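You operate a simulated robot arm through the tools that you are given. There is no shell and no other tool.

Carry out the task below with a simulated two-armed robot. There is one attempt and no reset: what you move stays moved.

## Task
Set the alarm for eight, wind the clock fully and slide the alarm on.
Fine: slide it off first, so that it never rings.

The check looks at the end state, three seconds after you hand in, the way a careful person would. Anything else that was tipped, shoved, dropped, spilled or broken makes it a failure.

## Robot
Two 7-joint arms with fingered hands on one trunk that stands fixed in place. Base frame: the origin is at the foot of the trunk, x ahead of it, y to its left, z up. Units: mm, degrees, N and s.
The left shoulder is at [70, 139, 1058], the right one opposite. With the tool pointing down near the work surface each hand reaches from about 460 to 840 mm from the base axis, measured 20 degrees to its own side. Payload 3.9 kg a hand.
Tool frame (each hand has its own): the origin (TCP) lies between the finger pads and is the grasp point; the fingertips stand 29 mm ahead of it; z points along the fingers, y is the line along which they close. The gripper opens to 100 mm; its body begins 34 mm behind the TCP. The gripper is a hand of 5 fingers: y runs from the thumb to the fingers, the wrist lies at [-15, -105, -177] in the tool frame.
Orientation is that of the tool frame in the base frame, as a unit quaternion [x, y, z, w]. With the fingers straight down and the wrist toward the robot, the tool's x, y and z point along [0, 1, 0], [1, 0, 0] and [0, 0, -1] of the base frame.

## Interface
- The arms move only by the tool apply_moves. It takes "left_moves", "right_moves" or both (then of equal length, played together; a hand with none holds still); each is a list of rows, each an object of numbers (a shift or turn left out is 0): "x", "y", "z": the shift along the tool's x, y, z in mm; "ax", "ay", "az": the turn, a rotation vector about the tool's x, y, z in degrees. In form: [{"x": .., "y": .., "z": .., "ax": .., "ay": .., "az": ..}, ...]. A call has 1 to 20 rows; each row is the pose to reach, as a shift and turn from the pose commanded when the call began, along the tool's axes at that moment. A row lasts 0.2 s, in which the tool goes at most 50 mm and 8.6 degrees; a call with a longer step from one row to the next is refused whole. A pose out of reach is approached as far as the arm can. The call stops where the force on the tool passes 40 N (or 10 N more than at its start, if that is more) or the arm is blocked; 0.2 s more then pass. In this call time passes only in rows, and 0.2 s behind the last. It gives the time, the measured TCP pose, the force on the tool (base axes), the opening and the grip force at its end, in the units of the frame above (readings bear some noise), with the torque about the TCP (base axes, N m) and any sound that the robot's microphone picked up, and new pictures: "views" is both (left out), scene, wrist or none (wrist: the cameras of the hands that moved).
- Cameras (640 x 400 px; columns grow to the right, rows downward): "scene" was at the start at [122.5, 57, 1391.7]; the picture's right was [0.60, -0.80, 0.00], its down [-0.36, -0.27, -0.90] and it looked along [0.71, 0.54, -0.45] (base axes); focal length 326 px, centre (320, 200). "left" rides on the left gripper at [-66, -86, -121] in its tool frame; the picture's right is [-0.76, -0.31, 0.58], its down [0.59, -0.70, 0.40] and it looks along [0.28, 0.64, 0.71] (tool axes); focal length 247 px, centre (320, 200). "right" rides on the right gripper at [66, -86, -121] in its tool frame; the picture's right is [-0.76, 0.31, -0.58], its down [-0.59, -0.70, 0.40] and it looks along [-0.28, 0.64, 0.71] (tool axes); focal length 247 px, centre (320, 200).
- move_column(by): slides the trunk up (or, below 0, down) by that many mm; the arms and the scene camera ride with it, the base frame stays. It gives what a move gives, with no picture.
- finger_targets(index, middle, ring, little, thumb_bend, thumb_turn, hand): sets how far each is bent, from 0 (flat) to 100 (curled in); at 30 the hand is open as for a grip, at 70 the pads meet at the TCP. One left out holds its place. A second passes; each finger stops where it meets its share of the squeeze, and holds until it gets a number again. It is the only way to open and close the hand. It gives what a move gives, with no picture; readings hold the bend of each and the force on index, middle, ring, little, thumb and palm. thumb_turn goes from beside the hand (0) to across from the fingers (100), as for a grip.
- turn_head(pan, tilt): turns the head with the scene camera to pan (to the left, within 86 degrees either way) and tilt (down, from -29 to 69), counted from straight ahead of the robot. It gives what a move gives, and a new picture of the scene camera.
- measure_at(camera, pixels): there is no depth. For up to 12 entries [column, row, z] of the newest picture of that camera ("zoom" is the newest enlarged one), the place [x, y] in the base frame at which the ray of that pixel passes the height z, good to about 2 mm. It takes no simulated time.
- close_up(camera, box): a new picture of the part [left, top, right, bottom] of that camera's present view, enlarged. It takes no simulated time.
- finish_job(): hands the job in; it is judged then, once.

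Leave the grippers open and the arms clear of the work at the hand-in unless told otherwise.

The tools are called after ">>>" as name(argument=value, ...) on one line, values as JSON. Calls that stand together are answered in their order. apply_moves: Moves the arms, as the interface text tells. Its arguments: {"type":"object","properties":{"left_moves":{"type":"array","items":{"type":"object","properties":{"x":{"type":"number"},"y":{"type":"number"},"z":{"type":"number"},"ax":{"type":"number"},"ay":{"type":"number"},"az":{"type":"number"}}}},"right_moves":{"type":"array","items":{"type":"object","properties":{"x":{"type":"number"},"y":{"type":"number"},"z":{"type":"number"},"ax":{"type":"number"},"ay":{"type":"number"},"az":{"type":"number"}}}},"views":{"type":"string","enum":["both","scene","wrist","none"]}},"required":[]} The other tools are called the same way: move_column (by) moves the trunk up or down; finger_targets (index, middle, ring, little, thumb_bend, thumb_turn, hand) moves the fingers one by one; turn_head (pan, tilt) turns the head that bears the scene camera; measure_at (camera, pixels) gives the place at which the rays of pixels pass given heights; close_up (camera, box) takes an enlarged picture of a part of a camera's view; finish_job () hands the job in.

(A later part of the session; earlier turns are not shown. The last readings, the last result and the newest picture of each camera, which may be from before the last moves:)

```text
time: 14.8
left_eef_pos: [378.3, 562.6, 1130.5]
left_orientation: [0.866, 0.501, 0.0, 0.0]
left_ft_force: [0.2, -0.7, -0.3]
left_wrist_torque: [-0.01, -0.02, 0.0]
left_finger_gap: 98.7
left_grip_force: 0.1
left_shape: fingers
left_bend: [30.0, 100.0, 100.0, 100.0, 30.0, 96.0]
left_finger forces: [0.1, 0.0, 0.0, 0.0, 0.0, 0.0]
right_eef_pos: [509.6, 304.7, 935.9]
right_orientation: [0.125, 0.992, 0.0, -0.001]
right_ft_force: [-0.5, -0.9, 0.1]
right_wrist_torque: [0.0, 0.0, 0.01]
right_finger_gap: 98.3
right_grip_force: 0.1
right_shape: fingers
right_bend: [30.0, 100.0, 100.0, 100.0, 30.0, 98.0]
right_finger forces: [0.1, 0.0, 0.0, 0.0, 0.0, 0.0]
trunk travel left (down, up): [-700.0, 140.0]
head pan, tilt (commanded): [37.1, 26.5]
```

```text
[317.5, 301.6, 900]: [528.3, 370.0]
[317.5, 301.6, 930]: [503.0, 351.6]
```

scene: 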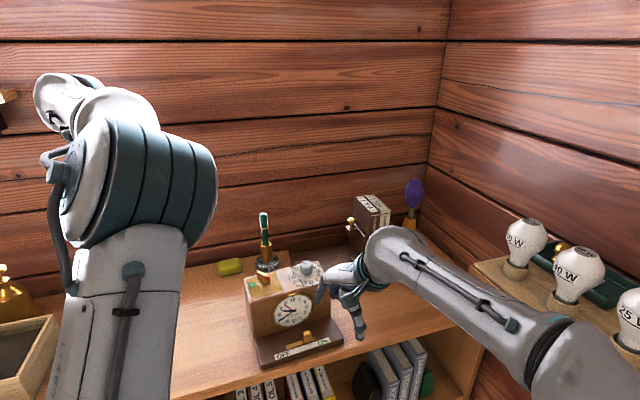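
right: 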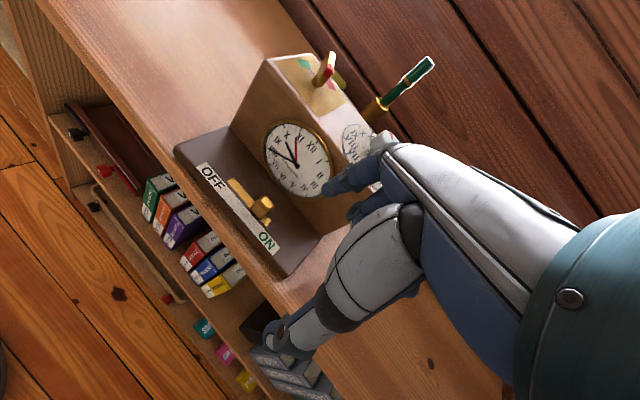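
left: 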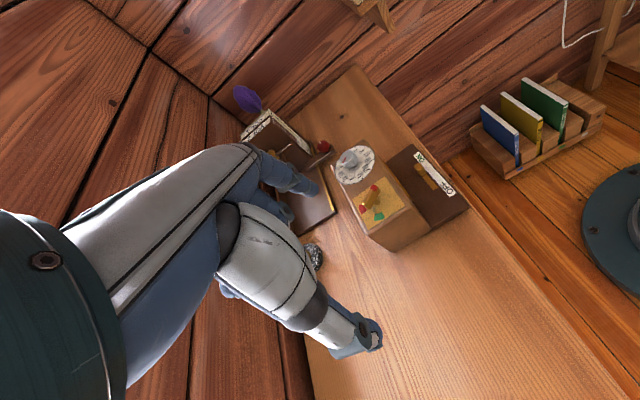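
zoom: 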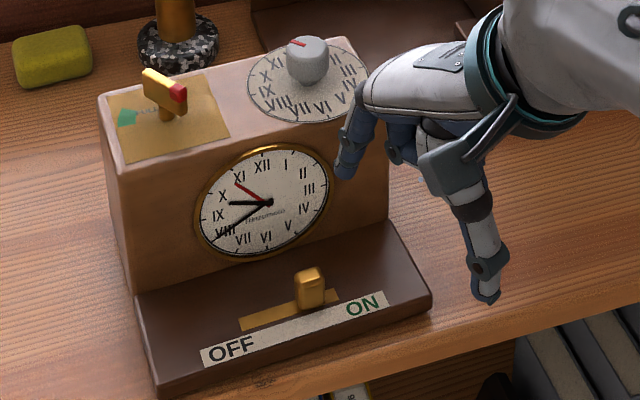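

The tip is at about (518.5, 363, 910), which is 9 mm beyond the slider's ON side and about 4 mm too far back. I'll correct that and descend 83 mm, so the tip ends just above the plate beside the slider.

>>> apply_moves(right_moves=[{"x": 1, "y": -4, "z": 20}, {"x": 1, "y": -4, "z": 40}, {"x": 1, "y": -4, "z": 60}, {"x": 1, "y": -4, "z": 75}, {"x": 1, "y": -4, "z": 83}], views="both")

>>> close_up(camera="right", box=[200, 130, 400, 255])

>>> close_up(camera="left", box=[320, 110, 480, 210])

>>> close_up(camera="scene", box=[230, 250, 390, 370])

```text
time: 16.0
left_eef_pos: [379.3, 561.9, 1130.0]
left_orientation: [0.866, 0.5, 0.0, -0.001]
left_ft_force: [-0.6, -0.6, -0.2]
left_wrist_torque: [0.03, -0.02, -0.03]
left_finger_gap: 99.0
left_grip_force: 0.0
left_shape: fingers
left_bend: [30.0, 100.0, 100.0, 100.0, 30.0, 96.0]
left_finger forces: [0.1, 0.0, 0.0, 0.0, 0.0, 0.1]
right_eef_pos: [509.0, 301.7, 852.0]
right_orientation: [0.126, 0.992, 0.0, 0.001]
right_ft_force: [0.4, 0.5, -0.1]
right_wrist_torque: [0.01, -0.03, 0.03]
right_finger_gap: 98.6
right_grip_force: 0.0
right_shape: fingers
right_bend: [30.0, 100.0, 100.0, 100.0, 30.0, 98.0]
right_finger forces: [0.0, 0.0, 0.0, 0.0, 0.1, 0.1]
trunk travel left (down, up): [-700.0, 140.0]
head pan, tilt (commanded): [37.1, 26.5]
```

scene: 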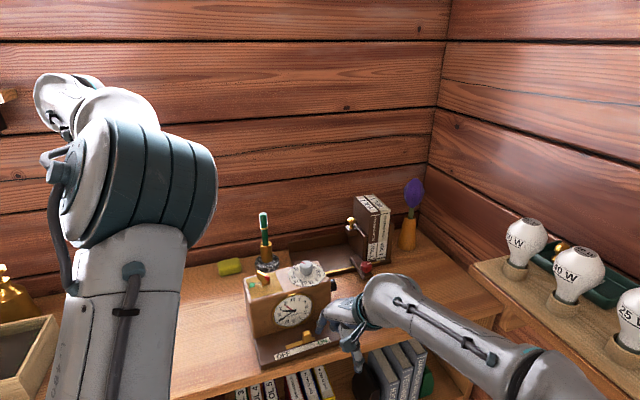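
right: 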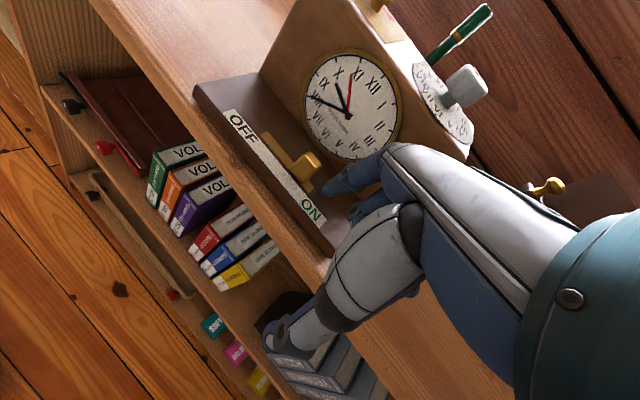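

```text
3.20 times, centred on (300, 192) of right
```

zoom: 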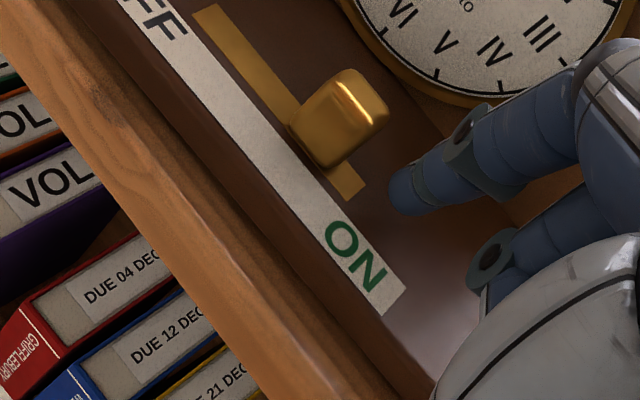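

```text
4.00 times, centred on (400, 160) of left
```

zoom: 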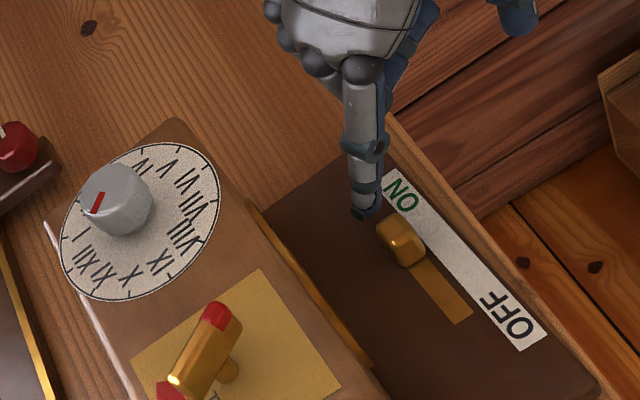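

```text
3.33 times, centred on (310, 310) of scene
```

zoom: 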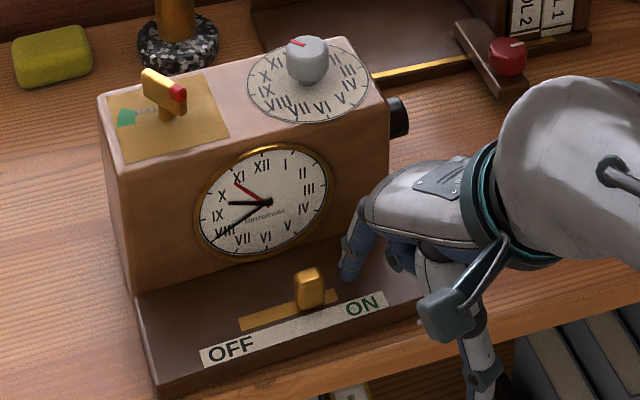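

The tip is down beside the slider. I'll triangulate the tip (right 324.4,190.4; left 412,163; scene 318.4,332.5) and the slider's knob top again to line them up.

>>> measure_at(camera="right", pixels=[[324.4, 190.4, 820], [324.4, 190.4, 840], [306, 167, 820], [306, 167, 840]])

>>> measure_at(camera="left", pixels=[[412, 163.2, 820], [412, 163.2, 840], [419.5, 167, 820], [419.5, 167, 840]])

>>> measure_at(camera="scene", pixels=[[318.4, 332.5, 820], [318.4, 332.5, 840], [306.5, 332, 820], [306.5, 332, 840]])

```text
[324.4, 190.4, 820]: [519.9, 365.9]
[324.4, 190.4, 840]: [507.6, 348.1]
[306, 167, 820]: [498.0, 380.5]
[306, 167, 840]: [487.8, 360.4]
```

```text
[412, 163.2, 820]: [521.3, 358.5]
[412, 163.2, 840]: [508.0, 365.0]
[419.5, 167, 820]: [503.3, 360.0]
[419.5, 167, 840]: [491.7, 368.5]
```

```text
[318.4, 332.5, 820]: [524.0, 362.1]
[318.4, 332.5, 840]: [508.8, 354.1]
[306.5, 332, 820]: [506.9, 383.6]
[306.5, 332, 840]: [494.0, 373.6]
```

The tip is at (517, 360.5, 826) against the slider at (491, 369, 833): about 27 mm toward ON and 7 mm too far back. I'll align it, lower 4 mm, and start pushing gently toward OFF in small steps while watching the force.

>>> apply_moves(right_moves=[{"x": 2.1, "y": -6.7, "z": 4}, {"x": 7.8, "y": -4.9, "z": 4}, {"x": 11.6, "y": -3.7, "z": 4}, {"x": 15.5, "y": -2.5, "z": 4}, {"x": 19.3, "y": -1.3, "z": 4}], views="none")

>>> close_up(camera="left", box=[320, 110, 480, 210])

>>> close_up(camera="scene", box=[230, 250, 390, 370])

```text
time: 17.2
left_eef_pos: [378.0, 561.8, 1129.3]
left_orientation: [0.866, 0.501, 0.0, 0.0]
left_ft_force: [0.3, 0.1, -0.4]
left_wrist_torque: [0.0, -0.02, 0.0]
left_finger_gap: 98.9
left_grip_force: 0.0
left_shape: fingers
left_bend: [30.0, 100.0, 100.0, 100.0, 30.0, 96.0]
left_finger forces: [0.0, 0.0, 0.0, 0.0, 0.0, 0.0]
right_eef_pos: [490.2, 305.9, 848.8]
right_orientation: [0.125, 0.992, 0.0, 0.0]
right_ft_force: [1.1, -1.6, 0.0]
right_wrist_torque: [-0.03, -0.05, -0.09]
right_finger_gap: 97.1
right_grip_force: 1.3
right_shape: fingers
right_bend: [31.0, 100.0, 100.0, 100.0, 30.0, 98.0]
right_finger forces: [2.0, 0.0, 0.0, 0.0, 0.0, 0.1]
trunk travel left (down, up): [-700.0, 140.0]
head pan, tilt (commanded): [37.1, 26.5]
```

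```text
4.00 times, centred on (400, 160) of left
```

zoom: 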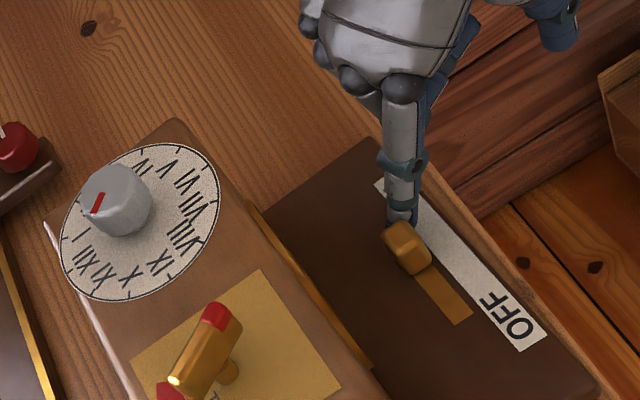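

```text
3.33 times, centred on (310, 310) of scene
```

zoom: 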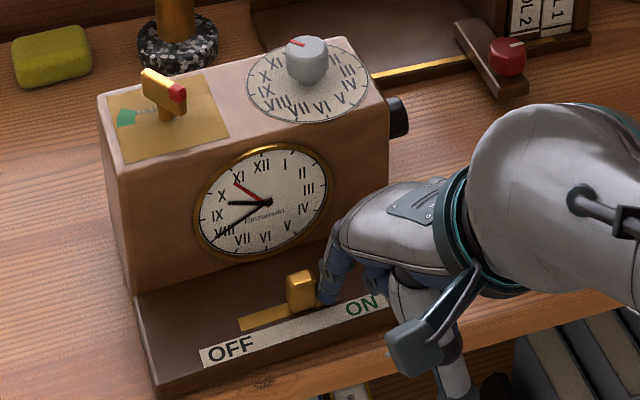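

The slider has started moving with only 2 N and the clock is still. I'll push on toward OFF by 20 mm.

>>> apply_moves(right_moves=[{"x": 3.8, "y": 1.2}, {"x": 7.6, "y": 2.4}, {"x": 11.4, "y": 3.6}, {"x": 15.3, "y": 4.8}, {"x": 19.1, "y": 6.0}], views="none")

>>> close_up(camera="left", box=[320, 110, 480, 210])

>>> close_up(camera="scene", box=[230, 250, 390, 370])

```text
time: 18.4
left_eef_pos: [378.5, 562.8, 1129.9]
left_orientation: [0.866, 0.5, 0.0, 0.0]
left_ft_force: [-0.7, 0.0, 0.2]
left_wrist_torque: [-0.01, -0.01, 0.02]
left_finger_gap: 98.9
left_grip_force: 0.0
left_shape: fingers
left_bend: [30.0, 100.0, 100.0, 100.0, 30.0, 96.0]
left_finger forces: [0.0, 0.0, 0.1, 0.0, 0.0, 0.0]
right_eef_pos: [472.6, 315.5, 848.5]
right_orientation: [0.126, 0.992, 0.0, 0.0]
right_ft_force: [0.8, 0.0, 0.0]
right_wrist_torque: [0.01, 0.01, -0.02]
right_finger_gap: 98.3
right_grip_force: 0.1
right_shape: fingers
right_bend: [30.0, 100.0, 100.0, 100.0, 30.0, 98.0]
right_finger forces: [0.1, 0.0, 0.0, 0.1, 0.0, 0.0]
trunk travel left (down, up): [-700.0, 140.0]
head pan, tilt (commanded): [37.1, 26.5]
```

```text
4.00 times, centred on (400, 160) of left
```

zoom: 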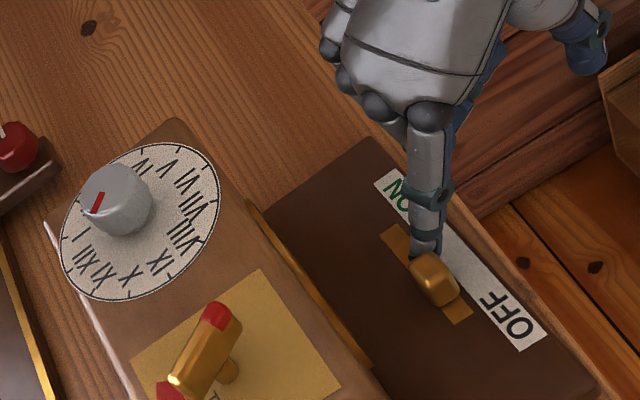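

```text
3.33 times, centred on (310, 310) of scene
```

zoom: 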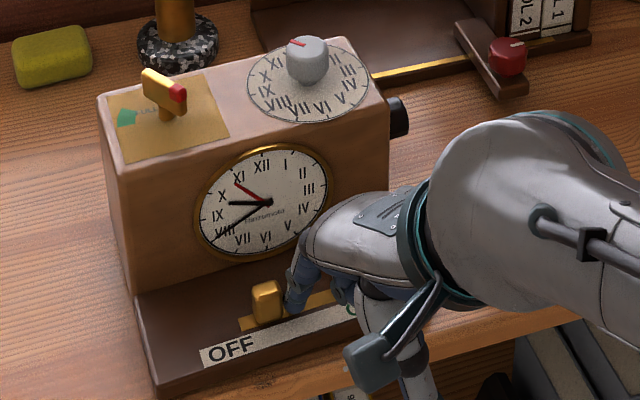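

The slider now stands near the OFF end (scene zoom 266, 300) and the finger force dropped to 0, as if it had snapped over. I'll nudge a few millimetres more to check that it's at its stop.

>>> apply_moves(right_moves=[{"x": 1.9, "y": 0.6}, {"x": 3.8, "y": 1.2}, {"x": 5.7, "y": 1.8}], views="none")

>>> close_up(camera="left", box=[380, 140, 460, 190])

>>> close_up(camera="scene", box=[230, 250, 390, 370])

```text
time: 19.2
left_eef_pos: [379.2, 560.9, 1130.3]
left_orientation: [0.866, 0.5, -0.001, -0.001]
left_ft_force: [-0.3, 0.3, -0.5]
left_wrist_torque: [0.02, 0.01, 0.02]
left_finger_gap: 98.7
left_grip_force: 0.1
left_shape: fingers
left_bend: [30.0, 100.0, 100.0, 100.0, 30.0, 96.0]
left_finger forces: [0.0, 0.0, 0.1, 0.0, 0.0, 0.1]
right_eef_pos: [467.7, 317.9, 849.2]
right_orientation: [0.126, 0.992, 0.001, 0.001]
right_ft_force: [4.0, -2.9, 0.9]
right_wrist_torque: [-0.04, -0.02, -0.2]
right_finger_gap: 96.9
right_grip_force: 2.0
right_shape: fingers
right_bend: [31.0, 100.0, 100.0, 100.0, 30.0, 98.0]
right_finger forces: [4.5, 0.0, 0.1, 0.1, 0.0, 0.0]
trunk travel left (down, up): [-700.0, 140.0]
head pan, tilt (commanded): [37.1, 26.5]
```

```text
8.00 times, centred on (420, 165) of left
```

zoom: 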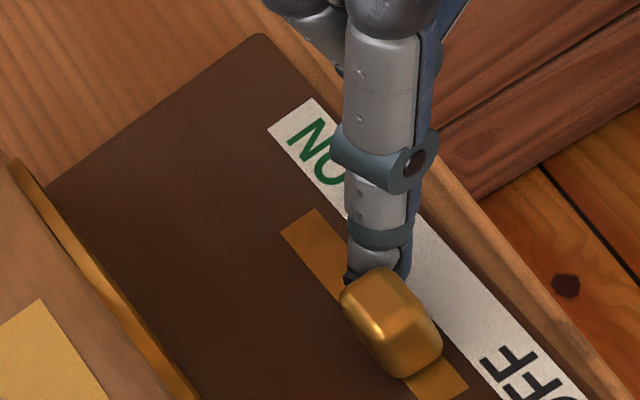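

```text
3.33 times, centred on (310, 310) of scene
```

zoom: 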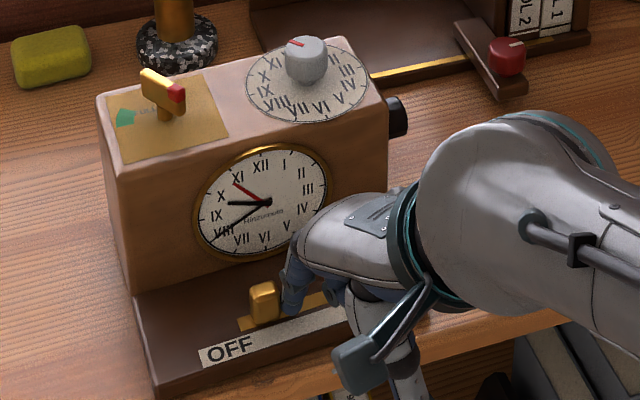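

The force rose to 4.5 N and the slider didn't move further, so it's at its OFF stop and the clock hasn't shifted. I'll back the right finger off and lift it. Then I'll withdraw the right hand to the right as an observer and leave the top of the clock to the left hand.

>>> apply_moves(right_moves=[{"x": -7.6, "y": -2.4}, {"x": -7.6, "y": -2.4, "z": -30}, {"x": -7.6, "y": -2.4, "z": -62}, {"x": -7.6, "y": -2.4, "z": -95}, {"x": -28, "y": -27, "z": -124, "az": -4}, {"x": -49, "y": -52, "z": -153, "az": -8}, {"x": -70, "y": -76, "z": -183, "az": -12}, {"x": -91, "y": -101, "z": -212, "az": -16}, {"x": -112, "y": -126, "z": -241, "az": -20}, {"x": -133, "y": -150, "z": -271, "az": -24}], views="both")

>>> close_up(camera="scene", box=[230, 250, 358, 370])

```text
time: 21.4
left_eef_pos: [379.1, 561.3, 1129.1]
left_orientation: [0.866, 0.501, 0.0, 0.0]
left_ft_force: [0.1, -0.3, -0.1]
left_wrist_torque: [-0.02, 0.0, 0.01]
left_finger_gap: 98.6
left_grip_force: 0.2
left_shape: fingers
left_bend: [30.0, 100.0, 100.0, 100.0, 30.0, 96.0]
left_finger forces: [0.1, 0.0, 0.0, 0.0, 0.0, 0.0]
right_eef_pos: [559.9, 139.0, 1120.1]
right_orientation: [-0.084, 0.996, 0.0, 0.001]
right_ft_force: [0.6, -0.7, 0.6]
right_wrist_torque: [0.04, -0.01, 0.01]
right_finger_gap: 98.3
right_grip_force: 0.0
right_shape: fingers
right_bend: [30.0, 100.0, 100.0, 100.0, 30.0, 98.0]
right_finger forces: [0.0, 0.0, 0.0, 0.1, 0.0, 0.0]
trunk travel left (down, up): [-700.0, 140.0]
head pan, tilt (commanded): [37.1, 26.5]
```

scene: 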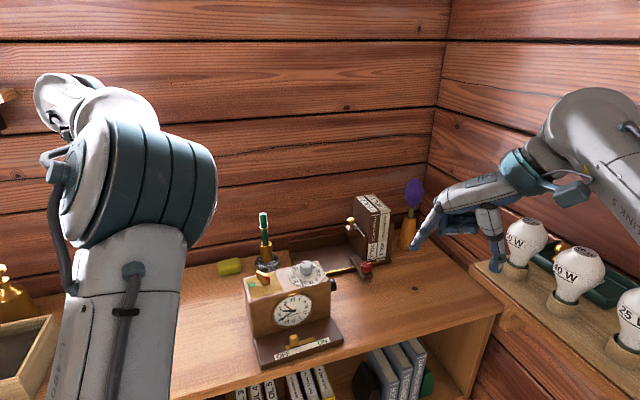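
right: 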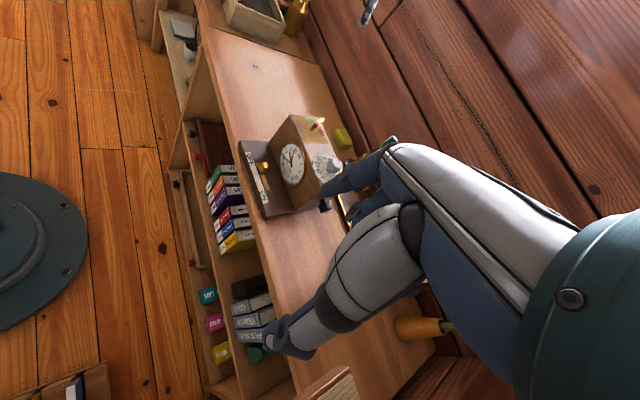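

```text
3.33 times, centred on (294, 310) of scene
```

zoom: 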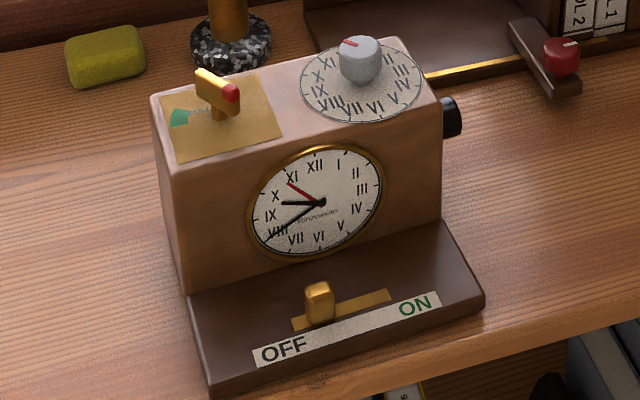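

The slider is OFF and the clock is exactly where it was. Now for the alarm knob. I'll zoom in on it from the left and scene cameras to fix its centre, and measure the dial and key.

>>> close_up(camera="left", box=[325, 135, 435, 235])

>>> measure_at(camera="scene", pixels=[[305.5, 263.5, 930], [305.5, 263.5, 940], [305.5, 263.5, 950], [283, 273.5, 912], [319.5, 273, 912], [301, 286, 912], [306, 268, 926]])

```text
4.00 times, centred on (380, 185) of left
```

zoom: 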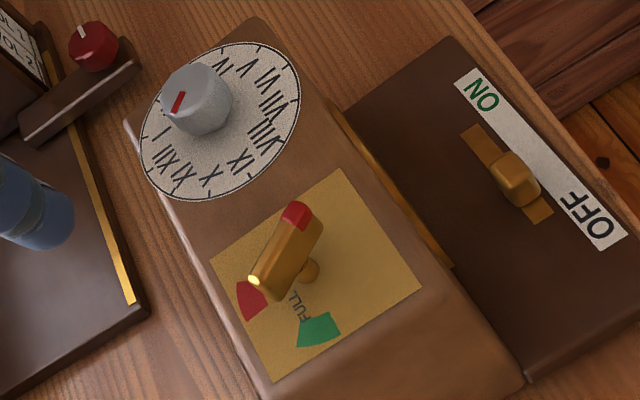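

```text
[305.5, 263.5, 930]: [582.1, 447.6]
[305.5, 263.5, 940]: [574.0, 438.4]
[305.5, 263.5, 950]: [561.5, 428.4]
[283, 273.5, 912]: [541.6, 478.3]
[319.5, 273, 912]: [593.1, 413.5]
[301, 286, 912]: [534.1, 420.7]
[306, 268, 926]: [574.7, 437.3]
```

I'll measure the same knob, dial and key features through the left camera zoom.

>>> measure_at(camera="zoom", pixels=[[194, 88, 930], [194, 88, 945], [220, 120, 905], [220, 120, 920], [286, 250, 930], [286, 250, 945], [297, 213, 935], [262, 283, 935], [247, 300, 912], [319, 330, 912], [309, 272, 912]])

>>> measure_at(camera="scene", pixels=[[306.1, 264, 930], [306.1, 264, 945], [306.1, 274.9, 905], [306.1, 274.9, 920], [263.1, 278, 930], [263.1, 278, 945]])

```text
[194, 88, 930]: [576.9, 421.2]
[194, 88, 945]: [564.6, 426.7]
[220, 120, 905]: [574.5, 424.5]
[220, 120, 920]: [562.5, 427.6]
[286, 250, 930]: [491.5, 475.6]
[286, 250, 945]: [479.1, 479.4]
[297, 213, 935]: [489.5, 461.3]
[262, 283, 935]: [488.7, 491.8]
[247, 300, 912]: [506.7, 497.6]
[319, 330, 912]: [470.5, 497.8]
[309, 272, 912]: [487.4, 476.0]
```

```text
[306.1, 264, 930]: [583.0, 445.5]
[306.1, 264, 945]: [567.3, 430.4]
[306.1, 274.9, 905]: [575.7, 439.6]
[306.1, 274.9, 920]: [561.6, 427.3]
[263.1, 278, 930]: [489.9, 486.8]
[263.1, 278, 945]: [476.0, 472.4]
```

Triangulated results:
- Knob top centre is (563.4, 427.7, 948), and the dial plate and clock top are at z≈919.5.
- The key axis is at about (483, 478), with its top at ≈940. Its red tip points straight toward −y, 147° clockwise from the clock's back.
- Green FULL is at ≈290° clockwise and red is at ≈10°, so winding means about 143° clockwise.

I'll shape the left hand as a three-finger pinch (index, middle, thumb part open) and move it above the alarm knob.

>>> finger_targets(hand="left", index=40, middle=40, ring=100, little=100, thumb_bend=40, thumb_turn=98)

>>> apply_moves(left_moves=[{"x": -4, "y": 38, "z": 14, "az": 1.7}, {"x": -8, "y": 76, "z": 28, "az": 3.4}, {"x": -12, "y": 114, "z": 42, "az": 5}, {"x": -16, "y": 152, "z": 56, "az": 6.7}, {"x": -20, "y": 190, "z": 70, "az": 8.4}, {"x": -24, "y": 227.5, "z": 84, "az": 10}, {"x": -24, "y": 227.5, "z": 84, "az": 10}], views="both")

```text
time: 22.4
left_eef_pos: [379.0, 562.4, 1128.9]
left_orientation: [0.866, 0.5, 0.0, 0.0]
left_ft_force: [-0.2, 1.4, 1.3]
left_wrist_torque: [0.02, 0.02, 0.02]
left_finger_gap: 75.3
left_grip_force: 0.0
left_shape: fingers
left_bend: [40.0, 40.0, 100.0, 100.0, 40.0, 97.0]
left_finger forces: [0.1, 0.1, 0.0, 0.0, 0.0, 0.1]
right_eef_pos: [560.1, 138.5, 1120.6]
right_orientation: [-0.084, 0.996, 0.0, 0.001]
right_ft_force: [0.2, 0.4, 0.2]
right_wrist_torque: [-0.02, 0.04, 0.02]
right_finger_gap: 98.6
right_grip_force: 0.1
right_shape: fingers
right_bend: [30.0, 100.0, 100.0, 100.0, 30.0, 98.0]
right_finger forces: [0.0, 0.0, 0.0, 0.1, 0.0, 0.0]
trunk travel left (down, up): [-700.0, 140.0]
head pan, tilt (commanded): [37.1, 26.5]
```

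```text
time: 24.0
left_eef_pos: [562.4, 428.0, 1044.8]
left_orientation: [0.906, 0.424, 0.0, 0.0]
left_ft_force: [-0.4, 0.3, 0.2]
left_wrist_torque: [0.01, 0.0, -0.02]
left_finger_gap: 75.2
left_grip_force: 0.1
left_shape: fingers
left_bend: [40.0, 40.0, 100.0, 100.0, 40.0, 97.0]
left_finger forces: [0.0, 0.0, 0.0, 0.0, 0.1, 0.0]
right_eef_pos: [560.2, 138.1, 1120.7]
right_orientation: [-0.083, 0.997, 0.0, 0.001]
right_ft_force: [-0.7, -0.4, -0.3]
right_wrist_torque: [0.02, -0.01, 0.0]
right_finger_gap: 98.5
right_grip_force: 0.1
right_shape: fingers
right_bend: [30.0, 100.0, 100.0, 100.0, 30.0, 98.0]
right_finger forces: [0.1, 0.0, 0.0, 0.0, 0.0, 0.0]
trunk travel left (down, up): [-700.0, 140.0]
head pan, tilt (commanded): [37.1, 26.5]
```

scene: 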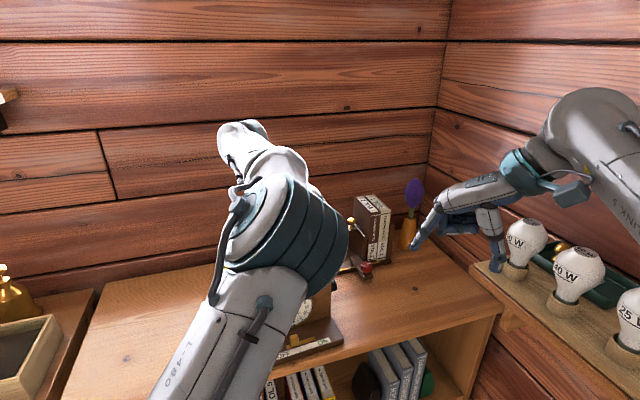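
left: 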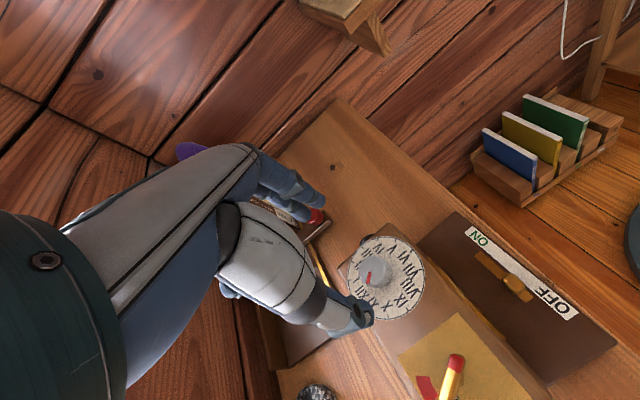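

The left hand is centred over the knob at (562, 428, 1045). I'll check the surroundings from the right camera and zoom in on the fingers before going down.

>>> close_up(camera="right", box=[240, 60, 400, 220])

>>> close_up(camera="left", box=[220, 130, 460, 380])

```text
2.50 times, centred on (320, 140) of right
```

zoom: 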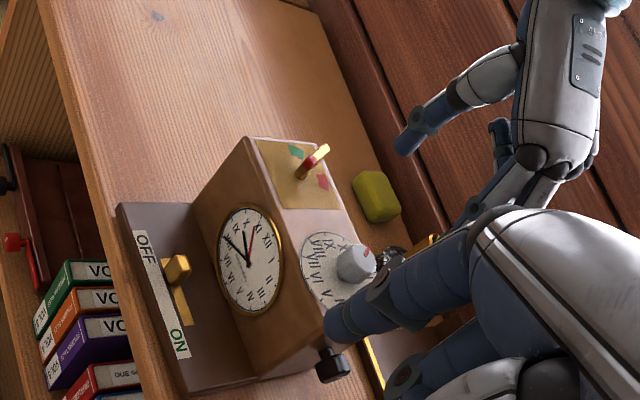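

```text
1.60 times, centred on (340, 255) of left
```

zoom: 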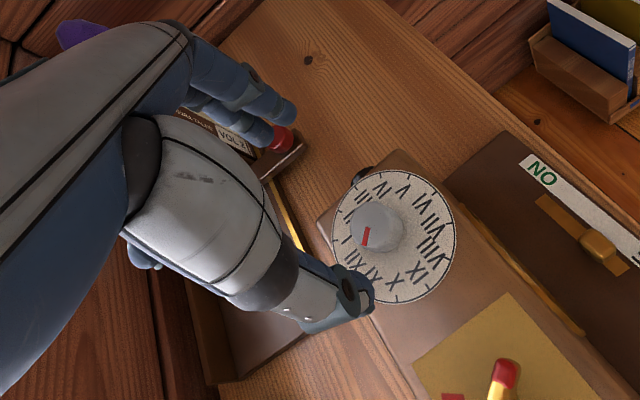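

The layout is clear: thumb and fingers straddle the knob and the key is well away. I'll curl the right index so the observer camera sees the knob, and lower the left hand 60 mm for a check.

>>> finger_targets(hand="right", index=100)

>>> apply_moves(left_moves=[{"z": 20}, {"z": 40}, {"z": 60}], views="none")

>>> close_up(camera="right", box=[240, 60, 400, 220])

>>> close_up(camera="left", box=[220, 130, 460, 380])

```text
time: 25.0
left_eef_pos: [563.0, 429.0, 1045.0]
left_orientation: [0.906, 0.424, 0.0, -0.001]
left_ft_force: [-0.2, 0.1, 0.2]
left_wrist_torque: [0.0, 0.0, 0.0]
left_finger_gap: 75.5
left_grip_force: 0.1
left_shape: fingers
left_bend: [40.0, 40.0, 100.0, 100.0, 40.0, 97.0]
left_finger forces: [0.0, 0.1, 0.0, 0.1, 0.1, 0.0]
right_eef_pos: [560.3, 138.2, 1120.6]
right_orientation: [-0.084, 0.997, 0.001, 0.001]
right_ft_force: [-1.4, -0.3, -0.4]
right_wrist_torque: [0.0, 0.0, 0.01]
right_finger_gap: 48.5
right_grip_force: 0.0
right_shape: fingers
right_bend: [100.0, 100.0, 100.0, 100.0, 30.0, 98.0]
right_finger forces: [0.1, 0.0, 0.1, 0.0, 0.0, 0.0]
trunk travel left (down, up): [-700.0, 140.0]
head pan, tilt (commanded): [37.1, 26.5]
```

```text
time: 25.8
left_eef_pos: [565.4, 427.7, 986.0]
left_orientation: [0.907, 0.422, 0.002, 0.0]
left_ft_force: [-0.8, -0.6, 0.9]
left_wrist_torque: [-0.02, -0.03, 0.0]
left_finger_gap: 75.2
left_grip_force: 0.0
left_shape: fingers
left_bend: [40.0, 40.0, 100.0, 100.0, 40.0, 97.0]
left_finger forces: [0.0, 0.0, 0.0, 0.0, 0.0, 0.1]
right_eef_pos: [561.0, 139.0, 1119.6]
right_orientation: [-0.084, 0.996, 0.0, 0.0]
right_ft_force: [-0.3, -0.6, -0.5]
right_wrist_torque: [-0.01, 0.02, 0.01]
right_finger_gap: 48.7
right_grip_force: 0.1
right_shape: fingers
right_bend: [100.0, 100.0, 100.0, 100.0, 30.0, 98.0]
right_finger forces: [0.0, 0.1, 0.0, 0.0, 0.0, 0.0]
trunk travel left (down, up): [-700.0, 140.0]
head pan, tilt (commanded): [37.1, 26.5]
```

```text
2.50 times, centred on (320, 140) of right
```

zoom: 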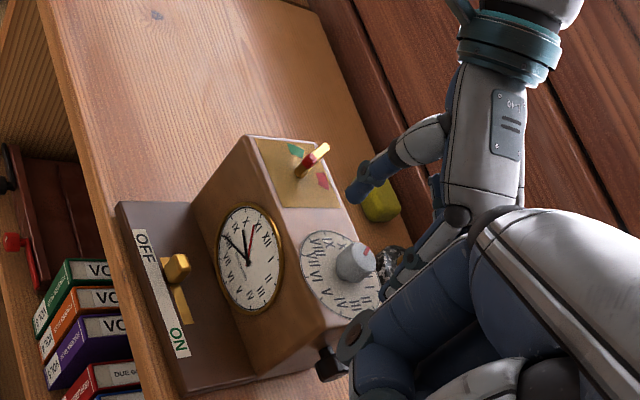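

```text
1.60 times, centred on (340, 255) of left
```

zoom: 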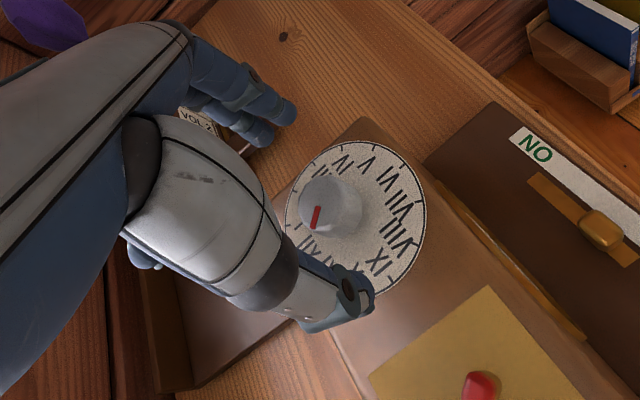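

Clear so far, with slight strain showing at this yaw. I'll ease the yaw by 5° and descend the last 31 mm so the fingertips are beside the knob, about 6 mm above the dial.

>>> apply_moves(left_moves=[{"z": 10, "az": -3}, {"z": 20, "az": -5}, {"z": 31, "az": -5}, {"z": 31, "az": -5}], views="none")

>>> close_up(camera="right", box=[280, 120, 400, 220])

>>> close_up(camera="left", box=[220, 130, 460, 380])

```text
time: 26.8
left_eef_pos: [563.2, 427.8, 955.3]
left_orientation: [0.887, 0.462, 0.002, -0.001]
left_ft_force: [0.4, -0.1, -0.3]
left_wrist_torque: [-0.02, 0.02, -0.01]
left_finger_gap: 74.8
left_grip_force: 0.0
left_shape: fingers
left_bend: [40.0, 40.0, 100.0, 100.0, 40.0, 97.0]
left_finger forces: [0.0, 0.1, 0.1, 0.0, 0.0, 0.1]
right_eef_pos: [560.1, 137.6, 1120.7]
right_orientation: [-0.084, 0.996, 0.0, 0.0]
right_ft_force: [0.5, 0.4, 0.1]
right_wrist_torque: [0.01, 0.02, 0.0]
right_finger_gap: 48.9
right_grip_force: 0.0
right_shape: fingers
right_bend: [100.0, 100.0, 100.0, 100.0, 30.0, 98.0]
right_finger forces: [0.0, 0.0, 0.1, 0.0, 0.0, 0.0]
trunk travel left (down, up): [-700.0, 140.0]
head pan, tilt (commanded): [37.1, 26.5]
```

```text
4.00 times, centred on (340, 170) of right
```

zoom: 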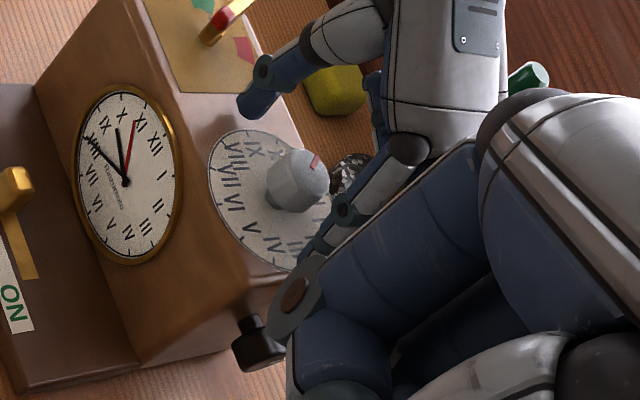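

```text
1.60 times, centred on (340, 255) of left
```

zoom: 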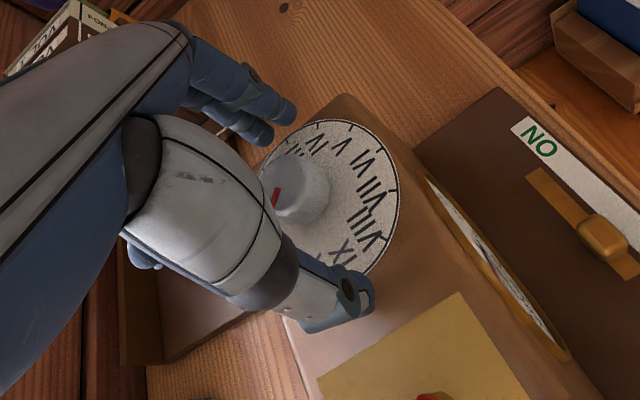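

The hand is centred on the knob. I'll close the three fingers gently onto it.

>>> finger_targets(hand="left", index=60, middle=60, thumb_bend=60)

>>> close_up(camera="left", box=[220, 130, 460, 380])

>>> close_up(camera="right", box=[280, 120, 400, 220])

```text
time: 27.8
left_eef_pos: [564.1, 428.6, 955.0]
left_orientation: [0.887, 0.463, 0.0, 0.0]
left_ft_force: [0.0, 0.1, 0.3]
left_wrist_torque: [0.0, -0.01, 0.02]
left_finger_gap: 26.2
left_grip_force: 0.1
left_shape: fingers
left_bend: [60.0, 60.0, 100.0, 100.0, 60.0, 99.0]
left_finger forces: [0.2, 0.0, 0.1, 0.0, 0.1, 0.1]
right_eef_pos: [560.7, 138.7, 1121.8]
right_orientation: [-0.084, 0.996, 0.0, 0.0]
right_ft_force: [0.1, -0.3, -0.4]
right_wrist_torque: [0.0, 0.0, 0.02]
right_finger_gap: 48.8
right_grip_force: 0.0
right_shape: fingers
right_bend: [100.0, 100.0, 100.0, 100.0, 30.0, 98.0]
right_finger forces: [0.0, 0.0, 0.0, 0.0, 0.0, 0.1]
trunk travel left (down, up): [-700.0, 140.0]
head pan, tilt (commanded): [37.1, 26.5]
```

```text
1.60 times, centred on (340, 255) of left
```

zoom: 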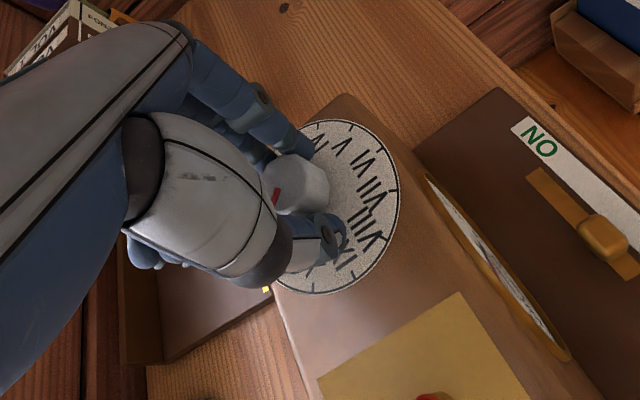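

```text
4.00 times, centred on (340, 170) of right
```

zoom: 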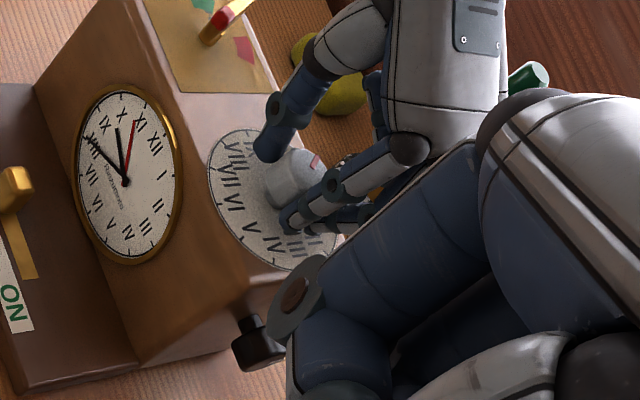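

Fingers just touch (gap 26 mm, force near 0). I'll close a little more for a light but firm hold.

>>> finger_targets(hand="left", index=65, middle=65, thumb_bend=65)

>>> close_up(camera="left", box=[260, 150, 400, 300])

>>> close_up(camera="right", box=[280, 120, 400, 220])

```text
time: 28.8
left_eef_pos: [564.8, 426.9, 955.2]
left_orientation: [0.887, 0.461, 0.0, 0.0]
left_ft_force: [2.7, -1.9, 0.0]
left_wrist_torque: [-0.05, -0.04, -0.01]
left_finger_gap: 22.0
left_grip_force: 4.0
left_shape: fingers
left_bend: [62.0, 62.0, 100.0, 100.0, 63.0, 99.0]
left_finger forces: [3.3, 2.4, 0.0, 0.0, 2.5, 0.0]
right_eef_pos: [561.3, 138.9, 1119.6]
right_orientation: [-0.084, 0.996, 0.0, 0.0]
right_ft_force: [0.0, 0.6, 0.0]
right_wrist_torque: [0.02, 0.03, 0.0]
right_finger_gap: 48.7
right_grip_force: 0.0
right_shape: fingers
right_bend: [100.0, 100.0, 100.0, 100.0, 30.0, 98.0]
right_finger forces: [0.1, 0.1, 0.0, 0.1, 0.1, 0.1]
trunk travel left (down, up): [-700.0, 140.0]
head pan, tilt (commanded): [37.1, 26.5]
```

```text
2.67 times, centred on (330, 225) of left
```

zoom: 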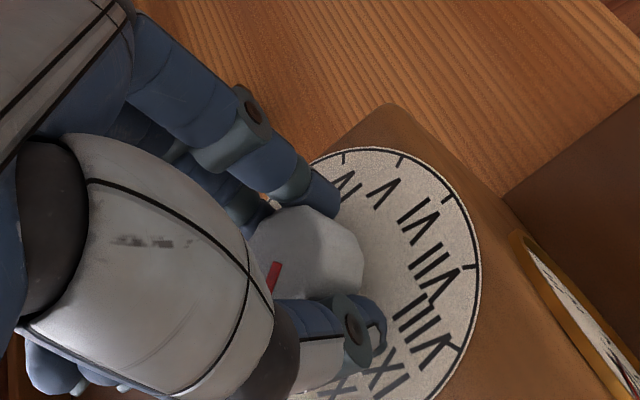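

```text
4.00 times, centred on (340, 170) of right
```

zoom: 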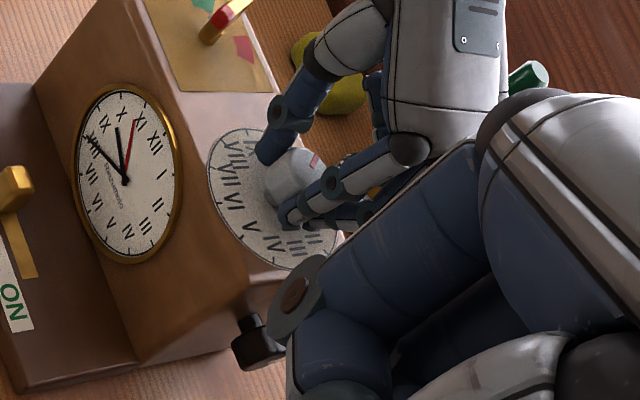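

Grip is about 3 N on each finger. I'll turn the knob counter-clockwise (az negative) by 12° and check that the red hand on the face follows.

>>> apply_moves(left_moves=[{"y": 0.7, "az": -4}, {"y": 0.7, "az": -8}, {"y": 0.7, "az": -12}], views="none")

>>> close_up(camera="right", box=[280, 120, 400, 220])

>>> close_up(camera="left", box=[260, 150, 400, 300])

```text
time: 29.6
left_eef_pos: [564.4, 427.7, 955.7]
left_orientation: [0.833, 0.553, 0.0, 0.001]
left_ft_force: [2.1, -1.5, 0.8]
left_wrist_torque: [-0.03, -0.04, -0.07]
left_finger_gap: 22.0
left_grip_force: 4.2
left_shape: fingers
left_bend: [62.0, 62.0, 100.0, 100.0, 63.0, 100.0]
left_finger forces: [3.5, 2.4, 0.1, 0.1, 2.7, 0.1]
right_eef_pos: [560.4, 137.9, 1120.0]
right_orientation: [-0.084, 0.996, 0.0, 0.0]
right_ft_force: [-0.3, 0.8, -0.4]
right_wrist_torque: [0.02, 0.01, -0.02]
right_finger_gap: 48.3
right_grip_force: 0.0
right_shape: fingers
right_bend: [100.0, 100.0, 100.0, 100.0, 30.0, 98.0]
right_finger forces: [0.0, 0.2, 0.0, 0.1, 0.0, 0.0]
trunk travel left (down, up): [-700.0, 140.0]
head pan, tilt (commanded): [37.1, 26.5]
```

```text
4.00 times, centred on (340, 170) of right
```

zoom: 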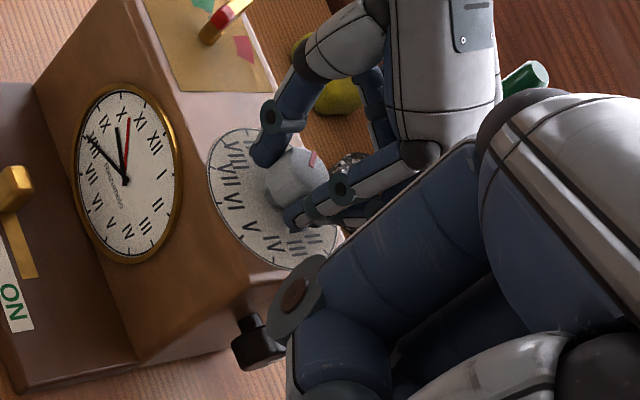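

```text
2.67 times, centred on (330, 225) of left
```

zoom: 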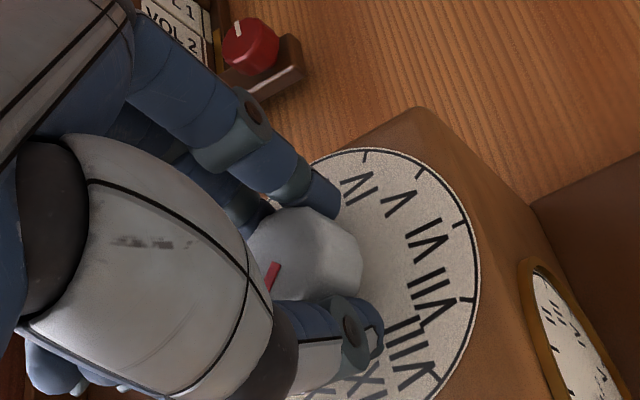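

The knob turns with the fingers and the red hand moved back toward X. I'll continue counter-clockwise by another 48° in 6° steps.

>>> apply_moves(left_moves=[{"az": -6}, {"az": -12}, {"az": -18}, {"az": -24}, {"az": -30}, {"az": -36}, {"az": -42}, {"az": -48}], views="none")

>>> close_up(camera="right", box=[280, 120, 400, 220])

>>> close_up(camera="left", box=[260, 150, 400, 300])

>>> close_up(camera="scene", box=[180, 180, 400, 380])

```text
time: 31.4
left_eef_pos: [562.7, 431.1, 951.2]
left_orientation: [0.532, 0.846, -0.002, -0.002]
left_ft_force: [7.1, -1.5, 3.9]
left_wrist_torque: [-0.07, -0.18, -0.04]
left_finger_gap: 23.5
left_grip_force: 5.8
left_shape: fingers
left_bend: [59.0, 64.0, 100.0, 100.0, 64.0, 99.0]
left_finger forces: [7.2, 1.4, 0.0, 0.0, 2.5, 0.0]
right_eef_pos: [561.5, 137.9, 1121.4]
right_orientation: [-0.083, 0.997, 0.0, 0.0]
right_ft_force: [-0.4, 0.8, 0.6]
right_wrist_torque: [-0.02, 0.04, -0.01]
right_finger_gap: 48.8
right_grip_force: 0.0
right_shape: fingers
right_bend: [100.0, 100.0, 100.0, 100.0, 30.0, 98.0]
right_finger forces: [0.0, 0.0, 0.0, 0.0, 0.1, 0.0]
trunk travel left (down, up): [-700.0, 140.0]
head pan, tilt (commanded): [37.1, 26.5]
```

```text
4.00 times, centred on (340, 170) of right
```

zoom: 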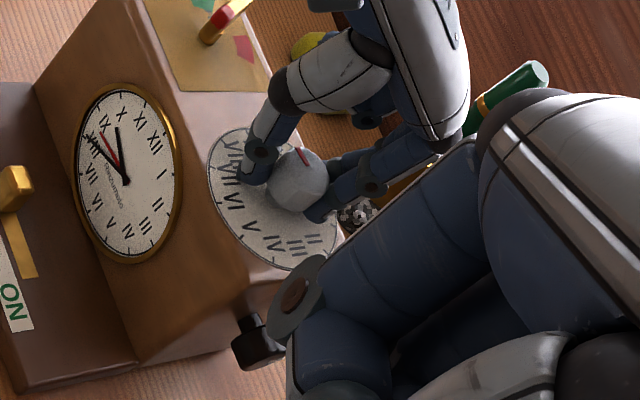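

```text
2.67 times, centred on (330, 225) of left
```

zoom: 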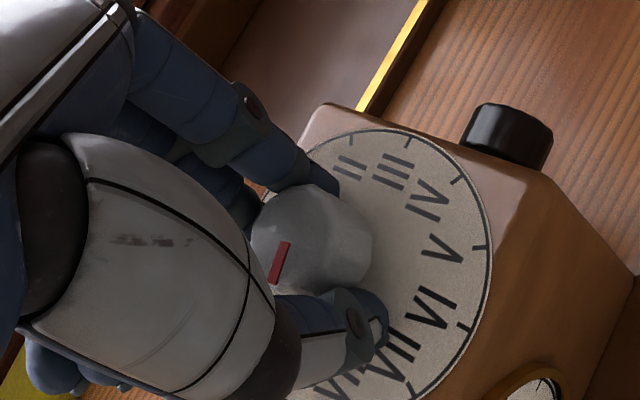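

```text
2.00 times, centred on (290, 280) of scene
```

zoom: 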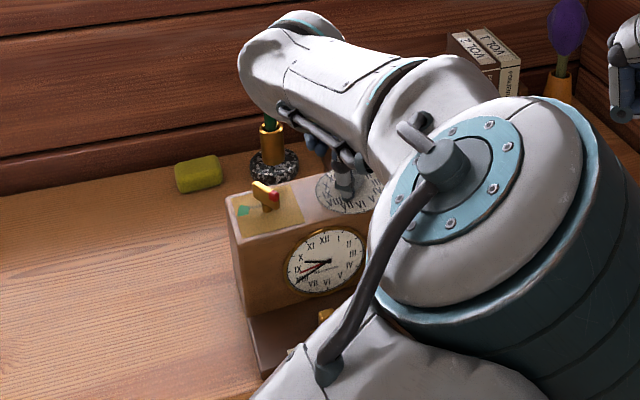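

The knob has followed the hand, now at yaw 26°, though the elbow swung and the force on the hand is 8 N. I'll zoom right in on the clock face to read the red alarm hand, and look at the knob mark.

>>> close_up(camera="right", box=[296, 138, 328, 188])

>>> close_up(camera="scene", box=[285, 290, 325, 330])

>>> close_up(camera="right", box=[330, 148, 370, 190])

```text
8.00 times, centred on (312, 163) of right
```

zoom: 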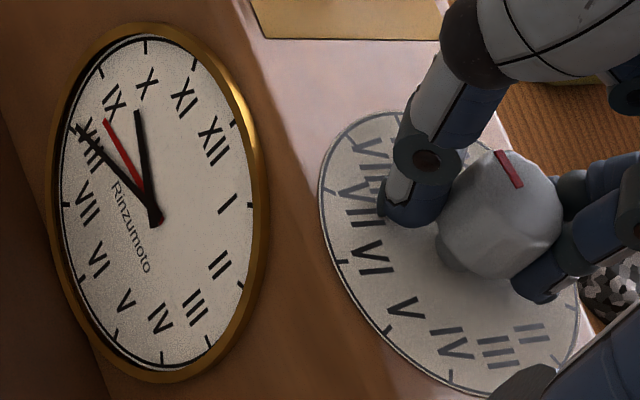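

```text
10.00 times, centred on (305, 310) of scene
```

zoom: 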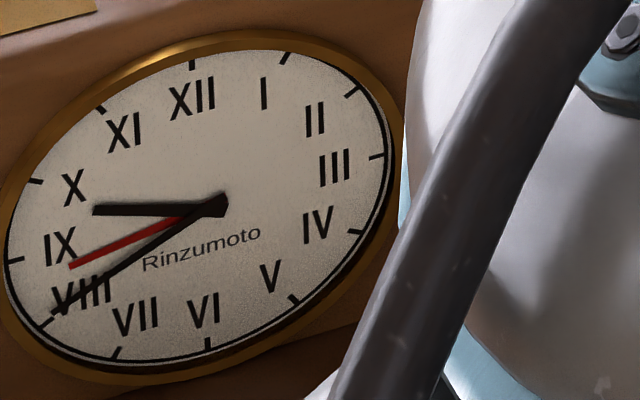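

```text
9.52 times, centred on (350, 169) of right
```

zoom: 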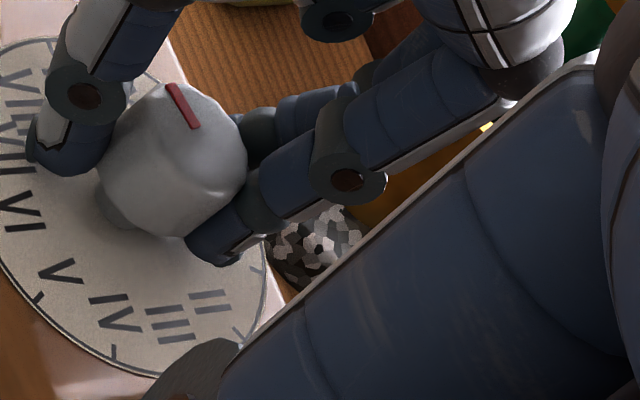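

The red hand reads about 8:39 (≈259°), consistent with 60° turned from 10:40, so about 19.5° more is needed. The arm had a small lag, so I'll pause to let it settle before the last bit.

>>> apply_moves(left_moves=[{"az": 0}, {"az": 0}], views="none")

```text
time: 32.0
left_eef_pos: [563.0, 430.4, 951.7]
left_orientation: [0.533, 0.846, -0.003, 0.0]
left_ft_force: [4.6, 1.5, 2.6]
left_wrist_torque: [0.0, -0.09, 0.08]
left_finger_gap: 23.8
left_grip_force: 5.6
left_shape: fingers
left_bend: [59.0, 64.0, 100.0, 100.0, 64.0, 99.0]
left_finger forces: [6.4, 2.4, 0.1, 0.2, 2.4, 0.1]
right_eef_pos: [560.7, 138.7, 1120.8]
right_orientation: [-0.084, 0.996, 0.001, 0.001]
right_ft_force: [1.1, 0.4, -0.1]
right_wrist_torque: [0.04, -0.01, -0.01]
right_finger_gap: 48.7
right_grip_force: 0.1
right_shape: fingers
right_bend: [100.0, 100.0, 100.0, 100.0, 30.0, 98.0]
right_finger forces: [0.1, 0.1, 0.0, 0.1, 0.0, 0.1]
trunk travel left (down, up): [-700.0, 140.0]
head pan, tilt (commanded): [37.1, 26.5]
```

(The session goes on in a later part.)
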